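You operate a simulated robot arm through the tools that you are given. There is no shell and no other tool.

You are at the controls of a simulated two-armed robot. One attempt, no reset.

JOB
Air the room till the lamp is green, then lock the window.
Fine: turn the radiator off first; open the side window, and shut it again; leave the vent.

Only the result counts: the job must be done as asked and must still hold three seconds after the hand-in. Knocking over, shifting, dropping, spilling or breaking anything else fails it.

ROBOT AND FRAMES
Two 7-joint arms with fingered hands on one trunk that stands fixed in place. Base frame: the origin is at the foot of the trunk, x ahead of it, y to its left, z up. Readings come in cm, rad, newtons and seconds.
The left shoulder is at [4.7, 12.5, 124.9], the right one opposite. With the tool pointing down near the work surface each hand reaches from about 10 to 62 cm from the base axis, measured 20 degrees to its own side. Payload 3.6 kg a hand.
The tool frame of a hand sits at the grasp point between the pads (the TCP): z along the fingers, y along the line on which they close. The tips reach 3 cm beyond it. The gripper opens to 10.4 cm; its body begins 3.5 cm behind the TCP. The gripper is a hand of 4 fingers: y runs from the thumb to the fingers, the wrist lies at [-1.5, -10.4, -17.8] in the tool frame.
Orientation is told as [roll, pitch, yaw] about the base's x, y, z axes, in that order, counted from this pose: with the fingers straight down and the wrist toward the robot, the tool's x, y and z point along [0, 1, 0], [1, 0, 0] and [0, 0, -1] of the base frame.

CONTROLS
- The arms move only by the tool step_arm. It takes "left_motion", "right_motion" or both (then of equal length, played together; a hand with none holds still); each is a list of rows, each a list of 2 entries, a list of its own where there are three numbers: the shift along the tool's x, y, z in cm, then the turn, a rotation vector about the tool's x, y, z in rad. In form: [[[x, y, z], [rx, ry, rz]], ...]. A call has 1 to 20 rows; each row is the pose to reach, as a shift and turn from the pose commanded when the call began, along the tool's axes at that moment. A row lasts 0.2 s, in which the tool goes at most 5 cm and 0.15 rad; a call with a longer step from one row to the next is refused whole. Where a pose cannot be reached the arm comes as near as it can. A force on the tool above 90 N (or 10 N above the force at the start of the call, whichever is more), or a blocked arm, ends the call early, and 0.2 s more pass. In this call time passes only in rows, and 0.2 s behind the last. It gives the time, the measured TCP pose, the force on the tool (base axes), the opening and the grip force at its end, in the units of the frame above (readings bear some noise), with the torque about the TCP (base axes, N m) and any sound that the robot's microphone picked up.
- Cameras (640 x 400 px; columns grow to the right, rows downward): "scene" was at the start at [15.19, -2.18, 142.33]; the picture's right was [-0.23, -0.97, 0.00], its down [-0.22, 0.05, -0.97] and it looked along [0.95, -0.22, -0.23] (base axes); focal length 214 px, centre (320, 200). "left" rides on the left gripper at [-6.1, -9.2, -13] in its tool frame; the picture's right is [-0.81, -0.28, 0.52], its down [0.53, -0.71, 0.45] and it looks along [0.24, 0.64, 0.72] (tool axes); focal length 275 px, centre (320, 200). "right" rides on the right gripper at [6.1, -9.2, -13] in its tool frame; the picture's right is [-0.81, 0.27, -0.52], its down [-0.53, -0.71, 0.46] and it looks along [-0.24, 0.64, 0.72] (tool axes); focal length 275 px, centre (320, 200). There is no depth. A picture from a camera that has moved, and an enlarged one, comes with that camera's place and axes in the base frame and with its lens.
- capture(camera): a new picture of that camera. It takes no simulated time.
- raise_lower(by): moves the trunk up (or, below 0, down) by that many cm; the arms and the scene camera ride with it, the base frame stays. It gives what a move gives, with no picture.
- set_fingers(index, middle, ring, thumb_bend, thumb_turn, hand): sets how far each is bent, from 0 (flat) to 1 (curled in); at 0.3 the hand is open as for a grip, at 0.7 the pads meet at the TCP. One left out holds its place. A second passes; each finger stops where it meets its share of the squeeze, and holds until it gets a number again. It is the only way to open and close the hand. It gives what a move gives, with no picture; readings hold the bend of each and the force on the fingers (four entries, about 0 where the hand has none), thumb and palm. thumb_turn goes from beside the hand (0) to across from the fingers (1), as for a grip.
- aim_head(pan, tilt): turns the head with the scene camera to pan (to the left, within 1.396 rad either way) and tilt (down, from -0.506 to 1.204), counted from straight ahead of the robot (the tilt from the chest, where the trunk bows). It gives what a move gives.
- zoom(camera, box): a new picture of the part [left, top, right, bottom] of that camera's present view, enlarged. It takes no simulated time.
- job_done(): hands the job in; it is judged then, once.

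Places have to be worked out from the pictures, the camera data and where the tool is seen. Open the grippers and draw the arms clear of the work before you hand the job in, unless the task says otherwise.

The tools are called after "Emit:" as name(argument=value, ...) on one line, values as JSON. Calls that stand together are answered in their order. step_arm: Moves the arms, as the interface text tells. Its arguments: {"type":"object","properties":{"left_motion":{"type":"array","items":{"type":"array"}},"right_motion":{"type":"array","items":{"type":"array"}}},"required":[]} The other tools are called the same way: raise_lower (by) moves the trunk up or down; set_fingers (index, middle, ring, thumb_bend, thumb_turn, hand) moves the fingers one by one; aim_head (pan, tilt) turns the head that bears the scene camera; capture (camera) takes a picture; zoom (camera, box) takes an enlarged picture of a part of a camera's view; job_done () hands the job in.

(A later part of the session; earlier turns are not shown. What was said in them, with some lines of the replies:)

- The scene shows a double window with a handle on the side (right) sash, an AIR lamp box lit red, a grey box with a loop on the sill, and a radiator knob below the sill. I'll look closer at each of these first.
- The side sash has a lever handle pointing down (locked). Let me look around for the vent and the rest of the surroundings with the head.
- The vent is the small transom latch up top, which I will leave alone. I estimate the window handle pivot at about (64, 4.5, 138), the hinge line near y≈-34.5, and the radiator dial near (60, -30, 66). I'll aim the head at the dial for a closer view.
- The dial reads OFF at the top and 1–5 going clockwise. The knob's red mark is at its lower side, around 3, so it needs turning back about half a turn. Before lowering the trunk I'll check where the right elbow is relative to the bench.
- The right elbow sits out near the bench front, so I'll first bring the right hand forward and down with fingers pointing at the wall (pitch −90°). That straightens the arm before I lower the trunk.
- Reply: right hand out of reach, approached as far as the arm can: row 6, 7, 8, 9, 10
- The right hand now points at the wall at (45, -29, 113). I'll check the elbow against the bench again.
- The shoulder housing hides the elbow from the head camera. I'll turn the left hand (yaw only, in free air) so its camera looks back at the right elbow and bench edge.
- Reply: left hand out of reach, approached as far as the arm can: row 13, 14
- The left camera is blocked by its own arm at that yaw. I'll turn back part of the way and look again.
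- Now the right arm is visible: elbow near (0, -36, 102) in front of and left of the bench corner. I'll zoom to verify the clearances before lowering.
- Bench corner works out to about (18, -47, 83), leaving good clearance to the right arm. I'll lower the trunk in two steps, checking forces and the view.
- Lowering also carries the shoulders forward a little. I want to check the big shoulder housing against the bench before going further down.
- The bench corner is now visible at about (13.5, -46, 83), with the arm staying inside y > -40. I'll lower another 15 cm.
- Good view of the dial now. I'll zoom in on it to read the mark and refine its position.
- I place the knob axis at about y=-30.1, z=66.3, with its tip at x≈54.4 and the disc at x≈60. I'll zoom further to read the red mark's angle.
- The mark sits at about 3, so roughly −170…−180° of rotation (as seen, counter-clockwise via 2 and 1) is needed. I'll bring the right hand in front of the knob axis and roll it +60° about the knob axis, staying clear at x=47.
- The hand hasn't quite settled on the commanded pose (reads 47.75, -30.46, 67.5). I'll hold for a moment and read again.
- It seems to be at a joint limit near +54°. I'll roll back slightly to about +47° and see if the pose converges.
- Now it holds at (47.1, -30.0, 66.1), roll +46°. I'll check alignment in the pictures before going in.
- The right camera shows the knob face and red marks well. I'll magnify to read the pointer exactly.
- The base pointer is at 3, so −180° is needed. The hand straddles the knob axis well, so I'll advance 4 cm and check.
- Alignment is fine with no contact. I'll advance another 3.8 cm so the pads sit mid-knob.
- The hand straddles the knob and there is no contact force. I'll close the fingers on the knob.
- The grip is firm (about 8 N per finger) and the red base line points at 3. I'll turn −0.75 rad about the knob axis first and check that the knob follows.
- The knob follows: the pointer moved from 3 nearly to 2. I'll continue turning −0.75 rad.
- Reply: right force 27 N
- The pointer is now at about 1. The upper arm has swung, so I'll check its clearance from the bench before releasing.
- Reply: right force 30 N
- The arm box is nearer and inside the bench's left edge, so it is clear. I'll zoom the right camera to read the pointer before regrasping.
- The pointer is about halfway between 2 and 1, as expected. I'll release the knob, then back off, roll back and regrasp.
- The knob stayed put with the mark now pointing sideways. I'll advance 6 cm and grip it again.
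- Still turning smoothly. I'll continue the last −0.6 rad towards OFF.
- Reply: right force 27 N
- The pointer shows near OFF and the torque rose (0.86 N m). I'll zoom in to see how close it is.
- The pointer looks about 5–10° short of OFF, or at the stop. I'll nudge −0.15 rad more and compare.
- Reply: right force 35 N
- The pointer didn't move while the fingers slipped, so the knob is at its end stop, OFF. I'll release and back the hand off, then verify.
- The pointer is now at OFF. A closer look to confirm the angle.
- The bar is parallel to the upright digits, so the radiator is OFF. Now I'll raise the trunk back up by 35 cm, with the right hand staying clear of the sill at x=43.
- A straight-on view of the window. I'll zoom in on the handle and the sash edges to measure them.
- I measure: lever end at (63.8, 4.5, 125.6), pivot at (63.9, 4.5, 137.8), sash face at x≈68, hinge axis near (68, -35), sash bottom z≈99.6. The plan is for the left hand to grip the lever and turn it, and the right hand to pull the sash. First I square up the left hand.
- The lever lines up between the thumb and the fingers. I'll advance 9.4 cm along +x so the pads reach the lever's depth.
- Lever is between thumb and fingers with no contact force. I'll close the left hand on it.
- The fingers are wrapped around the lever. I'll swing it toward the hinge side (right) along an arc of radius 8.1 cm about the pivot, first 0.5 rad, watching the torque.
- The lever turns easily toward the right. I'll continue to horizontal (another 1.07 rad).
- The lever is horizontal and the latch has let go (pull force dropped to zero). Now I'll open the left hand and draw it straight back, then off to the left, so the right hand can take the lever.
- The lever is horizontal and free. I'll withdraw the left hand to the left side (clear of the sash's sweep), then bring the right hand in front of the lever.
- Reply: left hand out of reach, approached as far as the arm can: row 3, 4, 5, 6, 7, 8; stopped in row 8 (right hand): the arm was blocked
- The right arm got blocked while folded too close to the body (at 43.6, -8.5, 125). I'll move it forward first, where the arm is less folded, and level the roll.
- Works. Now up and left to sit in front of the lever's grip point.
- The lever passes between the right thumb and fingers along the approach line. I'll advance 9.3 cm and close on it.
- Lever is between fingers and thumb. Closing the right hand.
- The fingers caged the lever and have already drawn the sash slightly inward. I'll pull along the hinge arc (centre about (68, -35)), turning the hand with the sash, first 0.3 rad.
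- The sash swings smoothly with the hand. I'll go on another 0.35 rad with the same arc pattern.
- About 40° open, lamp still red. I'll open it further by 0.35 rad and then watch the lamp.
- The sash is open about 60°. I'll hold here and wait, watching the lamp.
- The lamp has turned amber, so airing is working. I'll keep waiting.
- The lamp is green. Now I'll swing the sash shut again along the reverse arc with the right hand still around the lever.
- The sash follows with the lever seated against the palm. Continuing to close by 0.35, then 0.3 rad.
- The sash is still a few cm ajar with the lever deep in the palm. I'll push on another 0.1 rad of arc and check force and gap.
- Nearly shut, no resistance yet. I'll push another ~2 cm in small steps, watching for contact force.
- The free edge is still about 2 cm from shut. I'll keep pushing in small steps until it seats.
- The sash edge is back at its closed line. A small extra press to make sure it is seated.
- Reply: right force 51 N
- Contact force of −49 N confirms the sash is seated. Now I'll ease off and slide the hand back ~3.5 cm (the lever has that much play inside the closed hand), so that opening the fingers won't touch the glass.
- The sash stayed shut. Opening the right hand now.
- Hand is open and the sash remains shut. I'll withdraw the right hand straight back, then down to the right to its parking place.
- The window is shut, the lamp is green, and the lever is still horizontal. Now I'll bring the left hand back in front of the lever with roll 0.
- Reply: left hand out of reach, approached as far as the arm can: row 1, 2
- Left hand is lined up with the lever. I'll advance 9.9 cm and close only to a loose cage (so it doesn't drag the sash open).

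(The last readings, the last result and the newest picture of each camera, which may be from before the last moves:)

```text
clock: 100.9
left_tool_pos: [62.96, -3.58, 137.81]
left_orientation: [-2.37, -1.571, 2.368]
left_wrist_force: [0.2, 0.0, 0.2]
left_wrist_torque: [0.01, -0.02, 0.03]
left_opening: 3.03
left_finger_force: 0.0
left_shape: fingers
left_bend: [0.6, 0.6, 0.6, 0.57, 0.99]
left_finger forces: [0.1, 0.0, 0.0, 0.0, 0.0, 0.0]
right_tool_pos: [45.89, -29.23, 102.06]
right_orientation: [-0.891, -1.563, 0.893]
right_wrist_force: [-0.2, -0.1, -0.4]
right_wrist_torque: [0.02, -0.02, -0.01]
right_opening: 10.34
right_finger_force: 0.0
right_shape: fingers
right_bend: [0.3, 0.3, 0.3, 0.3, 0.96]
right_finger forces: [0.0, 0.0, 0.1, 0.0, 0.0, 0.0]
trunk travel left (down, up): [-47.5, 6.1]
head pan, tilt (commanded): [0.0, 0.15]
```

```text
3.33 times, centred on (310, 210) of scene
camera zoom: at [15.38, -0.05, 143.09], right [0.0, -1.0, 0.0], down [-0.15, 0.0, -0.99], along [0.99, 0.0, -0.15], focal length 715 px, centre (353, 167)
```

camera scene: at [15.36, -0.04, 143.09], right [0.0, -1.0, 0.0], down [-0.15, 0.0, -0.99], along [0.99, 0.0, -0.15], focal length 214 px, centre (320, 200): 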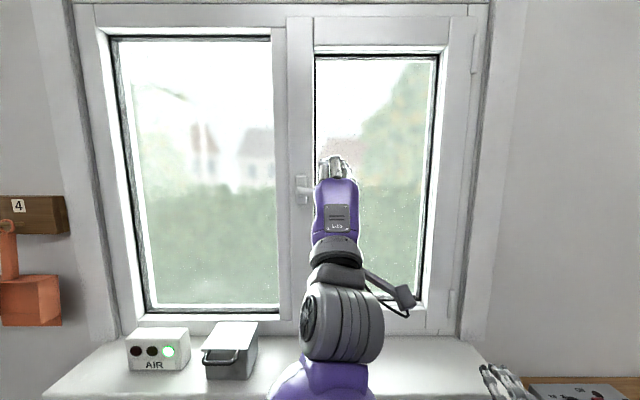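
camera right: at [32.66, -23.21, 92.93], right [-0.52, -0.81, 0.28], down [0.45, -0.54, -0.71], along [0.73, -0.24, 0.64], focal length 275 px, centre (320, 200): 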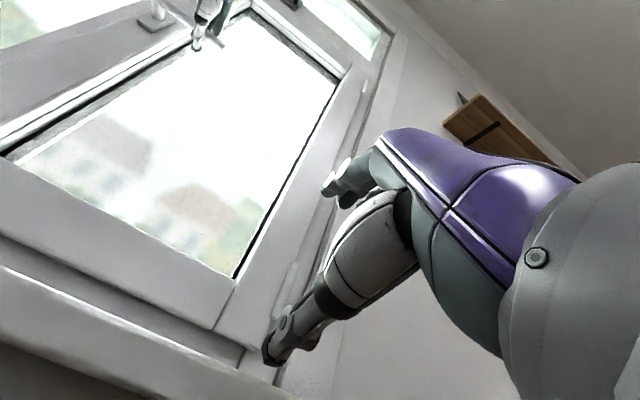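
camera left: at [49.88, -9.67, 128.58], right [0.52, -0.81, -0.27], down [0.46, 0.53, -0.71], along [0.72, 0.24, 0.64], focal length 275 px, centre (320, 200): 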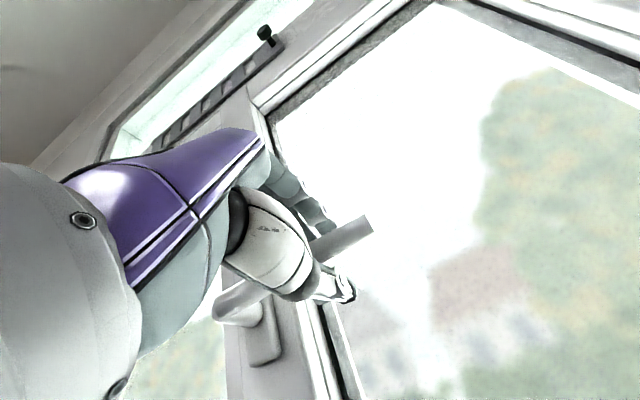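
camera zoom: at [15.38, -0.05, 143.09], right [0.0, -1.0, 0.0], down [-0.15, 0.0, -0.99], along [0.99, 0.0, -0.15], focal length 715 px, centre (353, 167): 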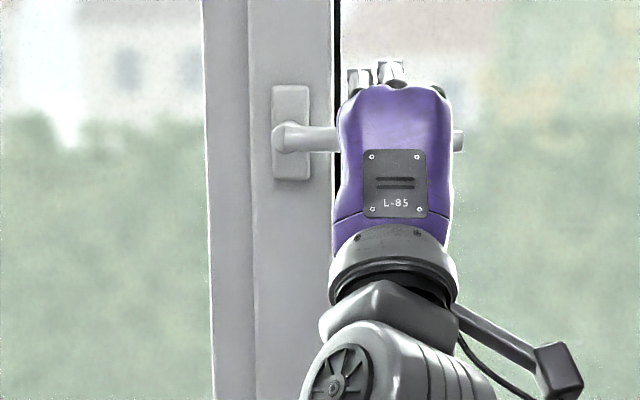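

The loose cage surrounds the lever and the sash is still flush. I'll now turn the lever down along the arc, first 0.8 rad.

Emit:
step_arm(left_motion=[[[0.04, -0.8, 0], [0, 0, 0.1]], [[0.16, -1.6, 0], [0, 0, 0.2]], [[0.36, -2.38, 0], [0, 0, 0.3]], [[0.635, -3.13, 0], [0, 0, 0.4]], [[0.985, -3.86, 0], [0, 0, 0.5]], [[1.41, -4.545, 0], [0, 0, 0.6]], [[1.89, -5.19, 0], [0, 0, 0.7]], [[2.44, -5.775, 0], [0, 0, 0.8]]])

Emit:
zoom(camera="scene", box=[240, 150, 380, 270])

Emit:
zoom(camera="right", box=[60, 0, 260, 120])

```text
clock: 102.7
left_tool_pos: [63.15, -1.02, 131.91]
left_orientation: [1.57, -0.77, -1.571]
left_wrist_force: [0.4, -0.6, 0.5]
left_wrist_torque: [0.0, -0.01, -0.01]
left_opening: 3.17
left_finger_force: 0.6
left_shape: fingers
left_bend: [0.59, 0.6, 0.6, 0.57, 0.99]
left_finger forces: [0.8, 0.1, 0.0, 0.0, 0.0, 0.1]
right_tool_pos: [45.85, -29.37, 102.05]
right_orientation: [-0.905, -1.563, 0.904]
right_wrist_force: [0.4, 0.1, 0.1]
right_wrist_torque: [0.01, 0.01, 0.01]
right_opening: 10.32
right_finger_force: 0.0
right_shape: fingers
right_bend: [0.3, 0.3, 0.3, 0.3, 0.96]
right_finger forces: [0.1, 0.1, 0.0, 0.0, 0.0, 0.1]
trunk travel left (down, up): [-47.5, 6.1]
head pan, tilt (commanded): [0.0, 0.15]
```

```text
3.33 times, centred on (310, 210) of scene
camera zoom: at [15.37, -0.03, 143.09], right [0.0, -1.0, 0.0], down [-0.15, 0.0, -0.99], along [0.99, 0.0, -0.15], focal length 715 px, centre (353, 167)
```

zoom: 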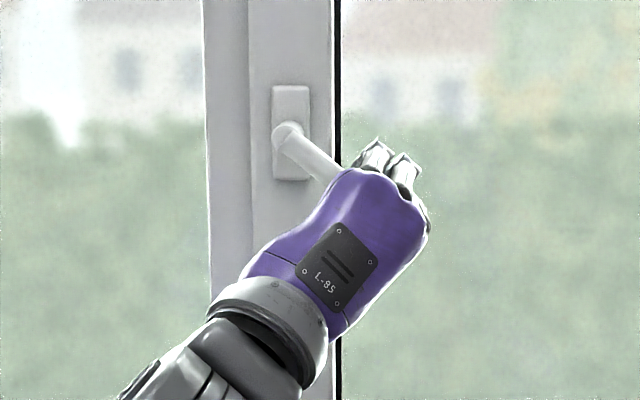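

```text
3.20 times, centred on (160, 60) of right
camera zoom: at [32.66, -23.2, 92.94], right [-0.52, -0.81, 0.28], down [0.45, -0.54, -0.71], along [0.73, -0.24, 0.64], focal length 881 px, centre (832, 648)
```

zoom: 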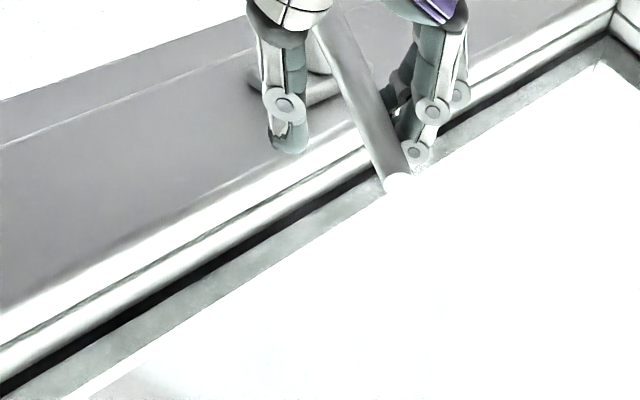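

The lever follows and the sash is still shut. Continuing to bring the lever fully down with slight over-travel.

Emit:
step_arm(left_motion=[[[0.04, -0.8, 0], [0, 0, 0.1]], [[0.16, -1.6, 0], [0, 0, 0.2]], [[0.36, -2.38, 0], [0, 0, 0.3]], [[0.635, -3.13, 0], [0, 0, 0.4]], [[0.985, -3.86, 0], [0, 0, 0.5]], [[1.41, -4.545, 0], [0, 0, 0.6]], [[1.89, -5.19, 0], [0, 0, 0.7]], [[2.44, -5.775, 0], [0, 0, 0.8]], [[3.05, -6.306, 0], [0, 0, 0.9]]])

Emit:
zoom(camera="scene", box=[240, 150, 380, 270])

Emit:
zoom(camera="right", box=[60, 0, 260, 120])

```text
clock: 104.7
left_tool_pos: [63.09, 5.55, 129.68]
left_orientation: [1.572, 0.132, -1.572]
left_wrist_force: [-0.4, -2.0, 0.4]
left_wrist_torque: [-0.03, -0.01, -0.05]
left_opening: 3.22
left_finger_force: 0.7
left_shape: fingers
left_bend: [0.59, 0.6, 0.6, 0.57, 0.99]
left_finger forces: [1.7, 0.1, 0.0, 0.0, 0.0, 0.1]
right_tool_pos: [45.79, -29.41, 102.08]
right_orientation: [-0.873, -1.565, 0.873]
right_wrist_force: [0.5, 0.6, -0.4]
right_wrist_torque: [0.03, 0.02, 0.0]
right_opening: 10.31
right_finger_force: 0.0
right_shape: fingers
right_bend: [0.3, 0.3, 0.3, 0.3, 0.96]
right_finger forces: [0.0, 0.1, 0.0, 0.0, 0.0, 0.1]
trunk travel left (down, up): [-47.5, 6.1]
head pan, tilt (commanded): [0.0, 0.15]
```

```text
3.33 times, centred on (310, 210) of scene
camera zoom: at [15.37, -0.07, 143.09], right [0.0, -1.0, 0.0], down [-0.15, 0.0, -0.99], along [0.99, 0.0, -0.15], focal length 715 px, centre (353, 167)
```

zoom: 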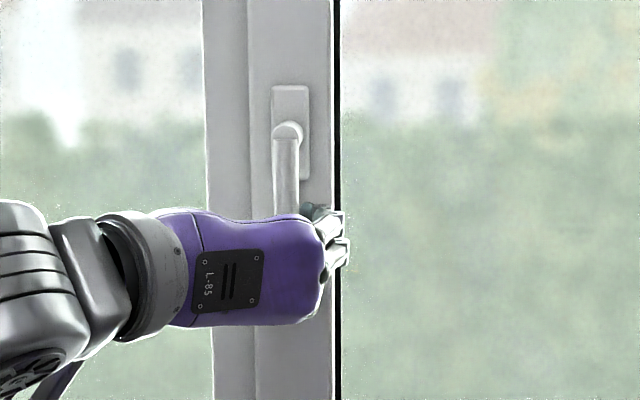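

```text
3.20 times, centred on (160, 60) of right
camera zoom: at [32.66, -23.23, 92.93], right [-0.52, -0.81, 0.28], down [0.45, -0.54, -0.71], along [0.73, -0.24, 0.64], focal length 881 px, centre (832, 648)
```

zoom: 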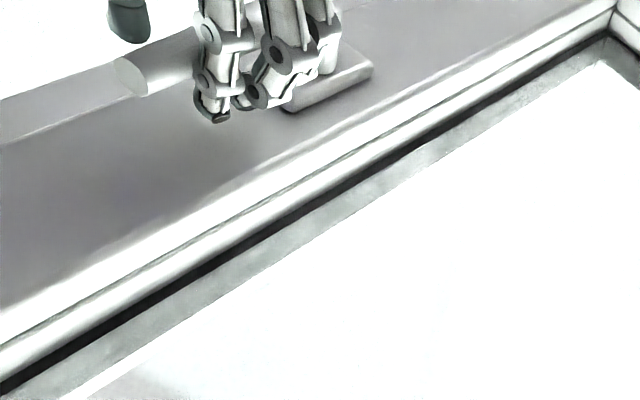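

The lever is down. I'll press a bit further (+y, 1 cm) to be sure it has reached its stop.

Emit:
step_arm(left_motion=[[[0, -0.4, 0], [0, 0, 0.04]], [[0, -0.8, 0], [0, 0, 0.06]], [[0, -1.2, 0], [0, 0, 0.06]]])

Emit:
zoom(camera="scene", box=[240, 150, 380, 270])

Emit:
zoom(camera="right", box=[60, 0, 260, 120])

```text
clock: 105.5
left_tool_pos: [62.88, 6.49, 130.0]
left_orientation: [1.571, 0.19, -1.576]
left_wrist_force: [-0.4, -12.9, 0.0]
left_wrist_torque: [-0.07, 0.03, -0.17]
left_opening: 4.1
left_finger_force: 6.1
left_shape: fingers
left_bend: [0.51, 0.59, 0.59, 0.57, 0.99]
left_finger forces: [10.2, 1.0, 1.1, 0.1, 0.1, 0.0]
right_tool_pos: [45.78, -29.46, 101.89]
right_orientation: [-0.686, -1.565, 0.686]
right_wrist_force: [0.5, 0.3, 0.3]
right_wrist_torque: [-0.01, 0.01, 0.01]
right_opening: 10.33
right_finger_force: 0.1
right_shape: fingers
right_bend: [0.3, 0.3, 0.3, 0.3, 0.96]
right_finger forces: [0.0, 0.0, 0.0, 0.0, 0.0, 0.0]
trunk travel left (down, up): [-47.5, 6.1]
head pan, tilt (commanded): [0.0, 0.15]
```

```text
3.33 times, centred on (310, 210) of scene
camera zoom: at [15.37, -0.3, 143.09], right [0.0, -1.0, 0.0], down [-0.15, 0.0, -0.99], along [0.99, 0.0, -0.15], focal length 715 px, centre (353, 167)
```

zoom: 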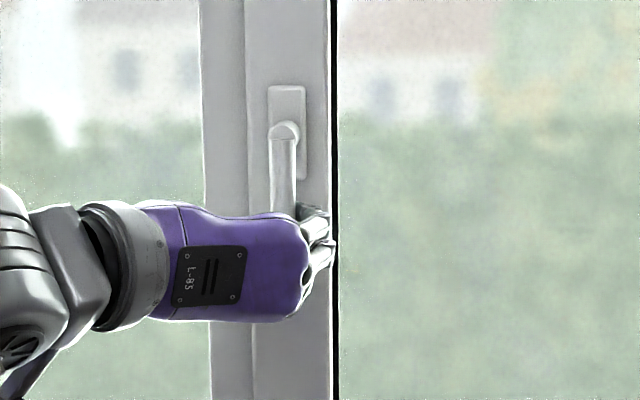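

```text
3.20 times, centred on (160, 60) of right
camera zoom: at [32.65, -23.38, 92.89], right [-0.52, -0.81, 0.28], down [0.45, -0.54, -0.71], along [0.73, -0.24, 0.64], focal length 881 px, centre (832, 648)
```

zoom: 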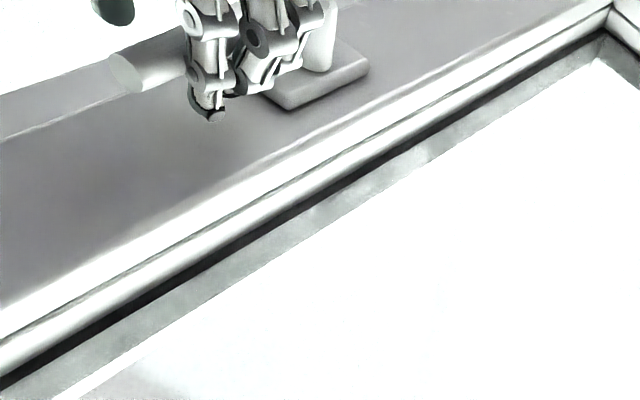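

A 12.9 N reaction shows the lever is at its stop (locked, straight down). I'll re-centre, open the left hand and draw it straight back.

Emit:
step_arm(left_motion=[[[0, 0.7, 0], [0, 0, 0]], [[0, 1.4, 0], [0, 0, -0.08]], [[0, 1.5, 0], [0, 0, -0.16]]])

Emit:
set_fingers(hand="left", index=0.3, middle=0.3, ring=0.3, thumb_bend=0.3, thumb_turn=0.98)

Emit:
step_arm(left_motion=[[[0, 0, -2], [0, 0, 0]], [[0, 0, -5], [0, 0, 0]], [[0, 0, -9], [0, 0, 0]]])

Emit:
capture(camera="left")

Emit:
capture(camera="scene")

```text
clock: 106.3
left_tool_pos: [63.14, 5.53, 129.52]
left_orientation: [1.569, 0.029, -1.569]
left_wrist_force: [-0.8, 0.0, 0.2]
left_wrist_torque: [0.01, 0.0, -0.01]
left_opening: 3.04
left_finger_force: 0.1
left_shape: fingers
left_bend: [0.6, 0.6, 0.6, 0.57, 0.99]
left_finger forces: [0.0, 0.0, 0.0, 0.0, 0.0, 0.0]
right_tool_pos: [45.81, -29.26, 102.02]
right_orientation: [-0.884, -1.562, 0.883]
right_wrist_force: [0.0, -0.4, 0.0]
right_wrist_torque: [-0.03, -0.01, 0.0]
right_opening: 10.3
right_finger_force: 0.1
right_shape: fingers
right_bend: [0.3, 0.3, 0.3, 0.3, 0.96]
right_finger forces: [0.0, 0.0, 0.1, 0.0, 0.0, 0.0]
trunk travel left (down, up): [-47.5, 6.1]
head pan, tilt (commanded): [0.0, 0.15]
```

```text
clock: 107.3
left_tool_pos: [63.1, 5.31, 129.53]
left_orientation: [1.571, 0.031, -1.572]
left_wrist_force: [0.2, 0.5, -0.4]
left_wrist_torque: [-0.01, 0.0, 0.03]
left_opening: 10.32
left_finger_force: 0.0
left_shape: fingers
left_bend: [0.3, 0.3, 0.3, 0.3, 0.96]
left_finger forces: [0.0, 0.1, 0.1, 0.0, 0.0, 0.0]
right_tool_pos: [45.8, -29.29, 102.02]
right_orientation: [-0.888, -1.562, 0.89]
right_wrist_force: [0.3, -0.1, 0.1]
right_wrist_torque: [0.01, 0.02, 0.04]
right_opening: 10.34
right_finger_force: 0.1
right_shape: fingers
right_bend: [0.3, 0.3, 0.3, 0.3, 0.96]
right_finger forces: [0.0, 0.0, 0.0, 0.0, 0.1, 0.0]
trunk travel left (down, up): [-47.5, 6.1]
head pan, tilt (commanded): [0.0, 0.15]
```

```text
clock: 108.1
left_tool_pos: [54.04, 5.39, 129.67]
left_orientation: [1.574, 0.029, -1.574]
left_wrist_force: [-0.2, 0.8, 0.0]
left_wrist_torque: [0.01, -0.01, -0.01]
left_opening: 10.31
left_finger_force: 0.1
left_shape: fingers
left_bend: [0.3, 0.3, 0.3, 0.3, 0.96]
left_finger forces: [0.1, 0.0, 0.0, 0.0, 0.1, 0.1]
right_tool_pos: [45.72, -29.38, 102.15]
right_orientation: [-0.973, -1.563, 0.973]
right_wrist_force: [0.4, -0.1, 0.1]
right_wrist_torque: [-0.03, 0.02, -0.01]
right_opening: 10.33
right_finger_force: 0.1
right_shape: fingers
right_bend: [0.3, 0.3, 0.3, 0.3, 0.96]
right_finger forces: [0.0, 0.1, 0.1, 0.0, 0.0, 0.0]
trunk travel left (down, up): [-47.5, 6.1]
head pan, tilt (commanded): [0.0, 0.15]
```

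```text
taken
camera left: at [40.93, 14.67, 123.78], right [0.52, 0.3, -0.8], down [0.46, 0.7, 0.55], along [0.72, -0.65, 0.23], focal length 275 px, centre (320, 200)
```

left: 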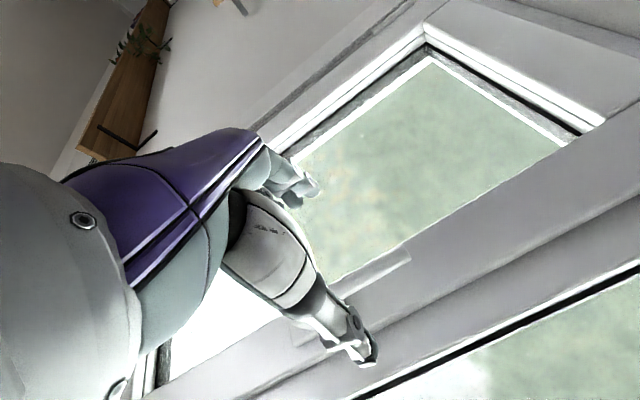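

```text
taken
camera scene: at [15.3, -0.03, 143.1], right [0.0, -1.0, 0.0], down [-0.15, 0.0, -0.99], along [0.99, 0.0, -0.15], focal length 214 px, centre (320, 200)
```

scene: 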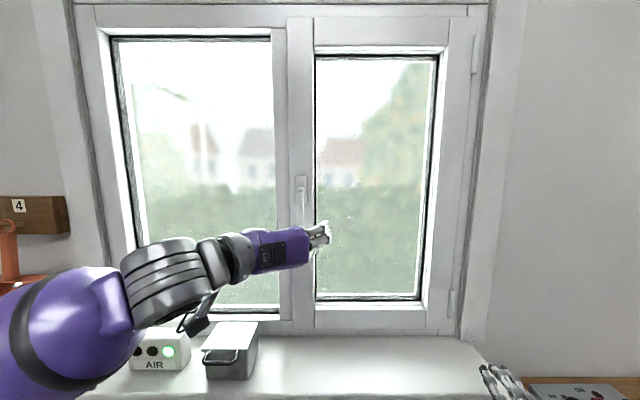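

Now I'll move the left hand back and to the left, clear of the window, and check the result.

Emit:
step_arm(left_motion=[[[0, 0, -4], [0, 0, 0]], [[0, -2, -8], [0, 0, -0.1]], [[0, -5, -11], [0, 0, -0.2]], [[0, -9, -13], [0, 0, -0.3]], [[0, -13, -14], [0, 0, -0.4]], [[0, -17, -14], [0, 0, -0.5]], [[0, -21, -14], [0, 0, -0.6]]])

Emit:
capture(camera="scene")

Emit:
zoom(camera="scene", box=[260, 160, 350, 260])

Emit:
zoom(camera="scene", box=[260, 260, 500, 360])

Emit:
zoom(camera="scene", box=[260, 0, 500, 110])

Emit:
zoom(camera="scene", box=[100, 300, 280, 400])

```text
clock: 109.7
left_tool_pos: [39.93, 26.23, 130.32]
left_orientation: [1.58, -0.571, -1.579]
left_wrist_force: [0.0, -0.3, -1.5]
left_wrist_torque: [0.01, -0.05, 0.03]
left_opening: 10.33
left_finger_force: 0.0
left_shape: fingers
left_bend: [0.3, 0.3, 0.3, 0.3, 0.95]
left_finger forces: [0.1, 0.1, 0.0, 0.0, 0.0, 0.0]
left hand out of reach, approached as far as the arm can: row 3, 4, 5, 6
right_tool_pos: [45.87, -29.35, 102.04]
right_orientation: [-0.908, -1.563, 0.908]
right_wrist_force: [0.0, 0.8, -0.1]
right_wrist_torque: [-0.01, 0.0, 0.0]
right_opening: 10.31
right_finger_force: 0.0
right_shape: fingers
right_bend: [0.3, 0.3, 0.3, 0.3, 0.96]
right_finger forces: [0.1, 0.0, 0.1, 0.0, 0.1, 0.1]
trunk travel left (down, up): [-47.5, 6.1]
head pan, tilt (commanded): [0.0, 0.15]
```

```text
taken
camera scene: at [15.3, -0.06, 143.09], right [0.0, -1.0, 0.0], down [-0.15, 0.0, -0.99], along [0.99, 0.0, -0.15], focal length 214 px, centre (320, 200)
```

scene: 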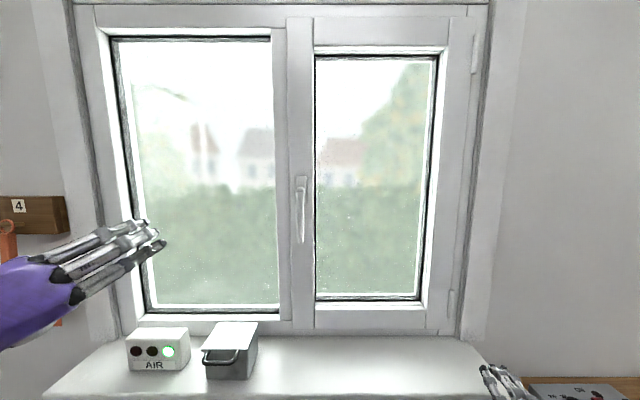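

```text
4.00 times, centred on (305, 210) of scene
camera zoom: at [15.3, -0.06, 143.09], right [0.0, -1.0, 0.0], down [-0.15, 0.0, -0.99], along [0.99, 0.0, -0.15], focal length 858 px, centre (380, 160)
```

zoom: 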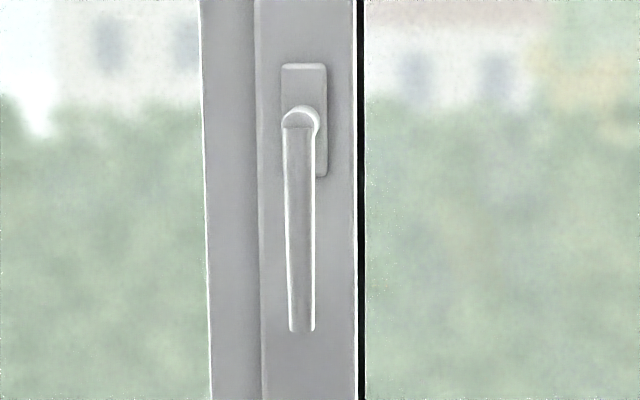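

```text
2.67 times, centred on (380, 310) of scene
camera zoom: at [15.3, -0.06, 143.09], right [0.0, -1.0, 0.0], down [-0.15, 0.0, -0.99], along [0.99, 0.0, -0.15], focal length 572 px, centre (160, -93)
```

zoom: 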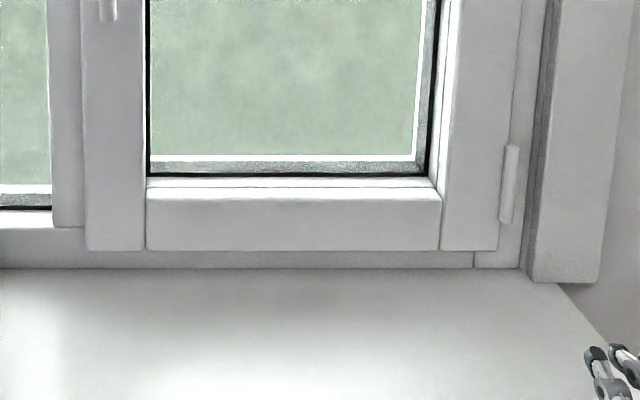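

```text
2.67 times, centred on (380, 55) of scene
camera zoom: at [15.3, -0.06, 143.09], right [0.0, -1.0, 0.0], down [-0.15, 0.0, -0.99], along [0.99, 0.0, -0.15], focal length 572 px, centre (160, 587)
```

zoom: 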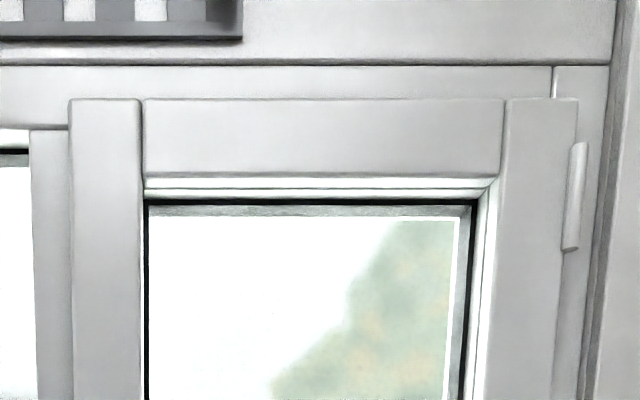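

```text
3.56 times, centred on (190, 350) of scene
camera zoom: at [15.3, -0.06, 143.09], right [0.0, -1.0, 0.0], down [-0.15, 0.0, -0.99], along [0.99, 0.0, -0.15], focal length 763 px, centre (782, -333)
```

zoom: 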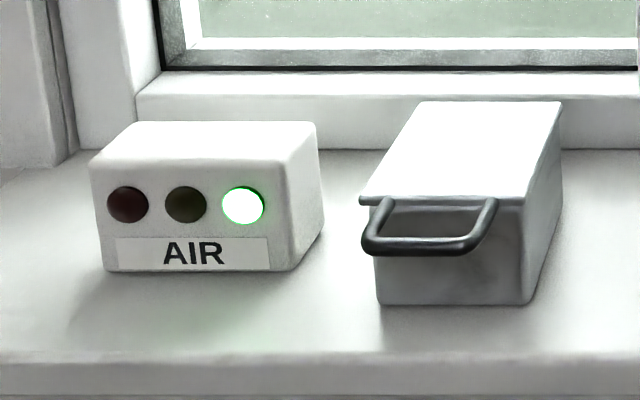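

The window is shut with the handle exactly as at the start, and the lamp is green. I'll recheck the radiator dial and the bench before handing in.

Emit:
aim_head(pan=-0.55, tilt=0.85)

Emit:
capture(camera="scene")

Emit:
zoom(camera="scene", box=[260, 120, 380, 210])

```text
clock: 110.8
left_tool_pos: [40.15, 26.26, 130.51]
left_orientation: [1.585, -0.571, -1.582]
left_wrist_force: [-0.7, -0.2, 0.0]
left_wrist_torque: [0.01, -0.03, -0.02]
left_opening: 10.33
left_finger_force: 0.0
left_shape: fingers
left_bend: [0.3, 0.3, 0.3, 0.3, 0.95]
left_finger forces: [0.0, 0.0, 0.1, 0.1, 0.1, 0.1]
right_tool_pos: [45.86, -29.24, 102.1]
right_orientation: [-0.887, -1.563, 0.887]
right_wrist_force: [-0.3, -0.1, 0.4]
right_wrist_torque: [0.01, 0.01, 0.02]
right_opening: 10.32
right_finger_force: 0.1
right_shape: fingers
right_bend: [0.3, 0.3, 0.3, 0.3, 0.96]
right_finger forces: [0.0, 0.1, 0.1, 0.0, 0.0, 0.0]
trunk travel left (down, up): [-47.5, 6.1]
head pan, tilt (commanded): [-0.55, 0.85]
```

```text
taken
camera scene: at [12.79, -4.12, 136.86], right [-0.52, -0.85, 0.0], down [-0.64, 0.39, -0.66], along [0.56, -0.34, -0.75], focal length 214 px, centre (320, 200)
```

scene: 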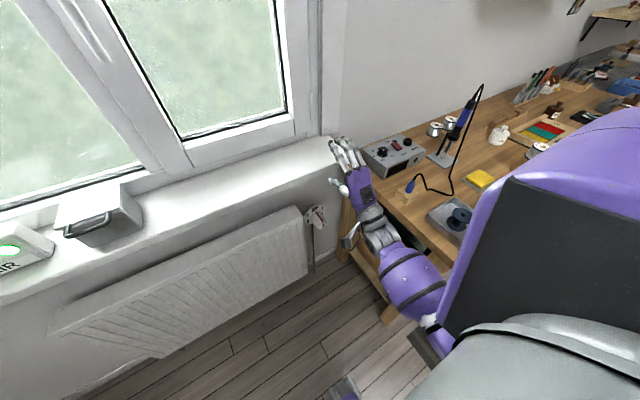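

```text
4.44 times, centred on (320, 165) of scene
camera zoom: at [12.79, -4.12, 136.86], right [-0.52, -0.85, 0.0], down [-0.64, 0.39, -0.66], along [0.56, -0.34, -0.75], focal length 953 px, centre (320, 356)
```

zoom: 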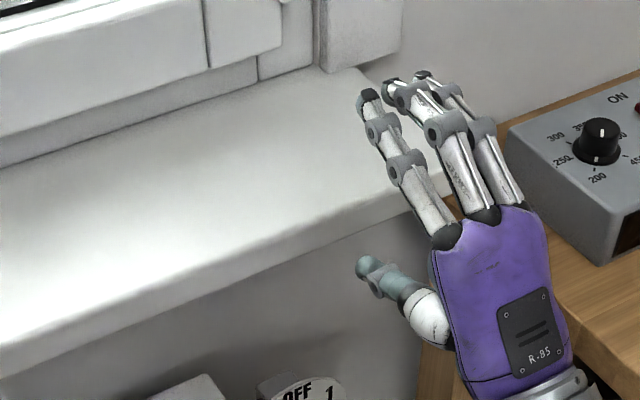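

Emit:
zoom(camera="scene", box=[285, 190, 345, 245])

```text
7.27 times, centred on (315, 218) of scene
camera zoom: at [12.79, -4.12, 136.86], right [-0.52, -0.85, 0.0], down [-0.64, 0.39, -0.66], along [0.56, -0.34, -0.75], focal length 1560 px, centre (356, 73)
```

zoom: 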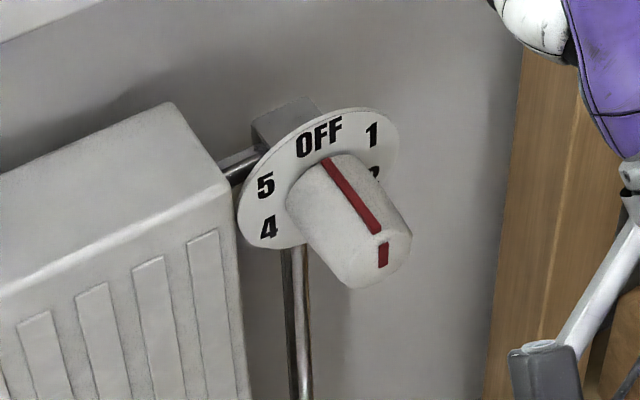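

The radiator pointer is at OFF and nothing else has moved. Finally I'll draw the right hand up and back along its original path, so both open hands are clear.

Emit:
step_arm(right_motion=[[[0, 3.5, 0], [0, 0, 0]], [[0, 7, 0], [0, 0, 0]], [[0, 10.6, 0], [0, 0, 0]], [[0, 14.1, -1], [0.13, 0, 0]], [[0, 17.6, -2.2], [0.26, 0, 0]], [[0, 21.1, -3.4], [0.39, 0, 0]], [[0, 24.6, -4.6], [0.52, 0, 0]], [[0, 28.1, -5.8], [0.65, 0, 0]], [[0, 31.6, -7], [0.78, 0, 0]], [[0, 35.1, -8.2], [0.91, 0, 0]], [[0, 38.6, -9.4], [1.04, 0, 0]], [[0, 42.1, -10.6], [1.17, 0, 0]], [[0, 45.6, -11.8], [1.3, 0, 0]], [[0, 49.1, -13], [1.43, 0, 0]], [[0, 52.6, -14.2], [1.571, 0, 0]]])

Emit:
aim_head(pan=-0.1, tilt=0.25)

Emit:
capture(camera="scene")

Emit:
capture(camera="right")

```text
clock: 114.0
left_tool_pos: [40.21, 26.41, 129.96]
left_orientation: [1.57, -0.571, -1.574]
left_wrist_force: [0.2, 0.0, -0.1]
left_wrist_torque: [0.01, -0.02, -0.01]
left_opening: 10.32
left_finger_force: 0.1
left_shape: fingers
left_bend: [0.3, 0.3, 0.3, 0.3, 0.96]
left_finger forces: [0.2, 0.1, 0.1, 0.0, 0.0, 0.0]
right_tool_pos: [31.81, -28.89, 154.89]
right_orientation: [-0.007, 0.01, 0.001]
right_wrist_force: [0.5, -0.3, -0.5]
right_wrist_torque: [0.01, 0.0, 0.0]
right_opening: 10.32
right_finger_force: 0.1
right_shape: fingers
right_bend: [0.3, 0.3, 0.3, 0.3, 0.96]
right_finger forces: [0.0, 0.0, 0.0, 0.0, 0.0, 0.0]
right hand out of reach, approached as far as the arm can: row 6, 7, 8, 9
trunk travel left (down, up): [-47.5, 6.1]
head pan, tilt (commanded): [-0.55, 0.85]
```

```text
clock: 115.0
left_tool_pos: [40.2, 26.36, 130.2]
left_orientation: [1.571, -0.571, -1.575]
left_wrist_force: [0.8, 0.0, 0.6]
left_wrist_torque: [0.01, 0.0, -0.02]
left_opening: 10.31
left_finger_force: 0.1
left_shape: fingers
left_bend: [0.3, 0.3, 0.3, 0.3, 0.96]
left_finger forces: [0.1, 0.1, 0.1, 0.1, 0.0, 0.0]
right_tool_pos: [31.77, -29.05, 154.88]
right_orientation: [-0.006, 0.003, 0.001]
right_wrist_force: [0.0, 0.6, -1.0]
right_wrist_torque: [0.0, 0.01, -0.02]
right_opening: 10.36
right_finger_force: 0.0
right_shape: fingers
right_bend: [0.3, 0.3, 0.3, 0.3, 0.96]
right_finger forces: [0.0, 0.1, 0.0, 0.1, 0.1, 0.1]
trunk travel left (down, up): [-47.5, 6.1]
head pan, tilt (commanded): [-0.099, 0.25]
```

```text
taken
camera scene: at [15.41, -0.97, 142.16], right [-0.1, -0.99, 0.0], down [-0.25, 0.02, -0.97], along [0.96, -0.1, -0.25], focal length 214 px, centre (320, 200)
```

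scene: 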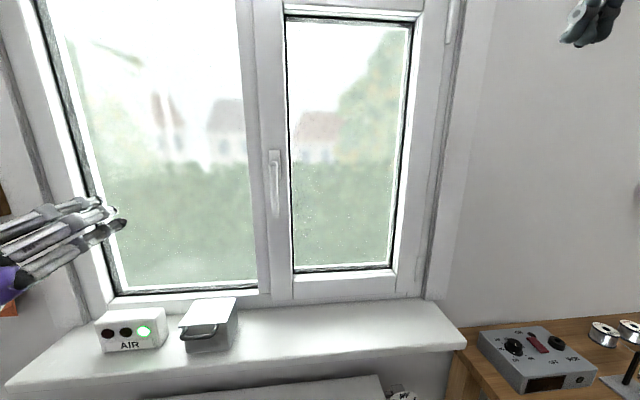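

```text
taken
camera right: at [22.55, -22.84, 167.97], right [0.28, -0.81, 0.52], down [-0.71, -0.54, -0.45], along [0.64, -0.25, -0.73], focal length 275 px, centre (320, 200)
```

right: 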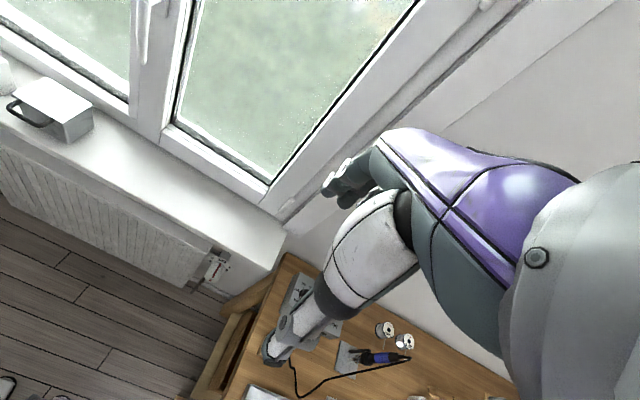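

The radiator is off, the side window is shut with its handle locked down, and the lamp is green. The vent and the other objects are untouched, and both hands are open and clear. Handing in.

Emit:
job_done()

```text
The job is handed in.
```

I turned the radiator off first. Then I opened the side window until the lamp went green, shut it and locked it, and handed the job in. No verdict came back with the hand-in.

- **Radiator:** the knob is at its end stop, with the red pointer on OFF.
- **Airing:** I held the side window about 60° open. The lamp went from red to amber to green and stayed green after I shut the window.
- **Window:** the sash is shut flush with the frame. The handle points straight down at its stop, as it did at the start.
- **Vent and the rest:** I did not touch the vent, and nothing on the sill or bench looks moved. At one point the right arm stopped because it was folded too close to the robot's own body, and I went round another way.

Both hands are open and drawn back from the window.
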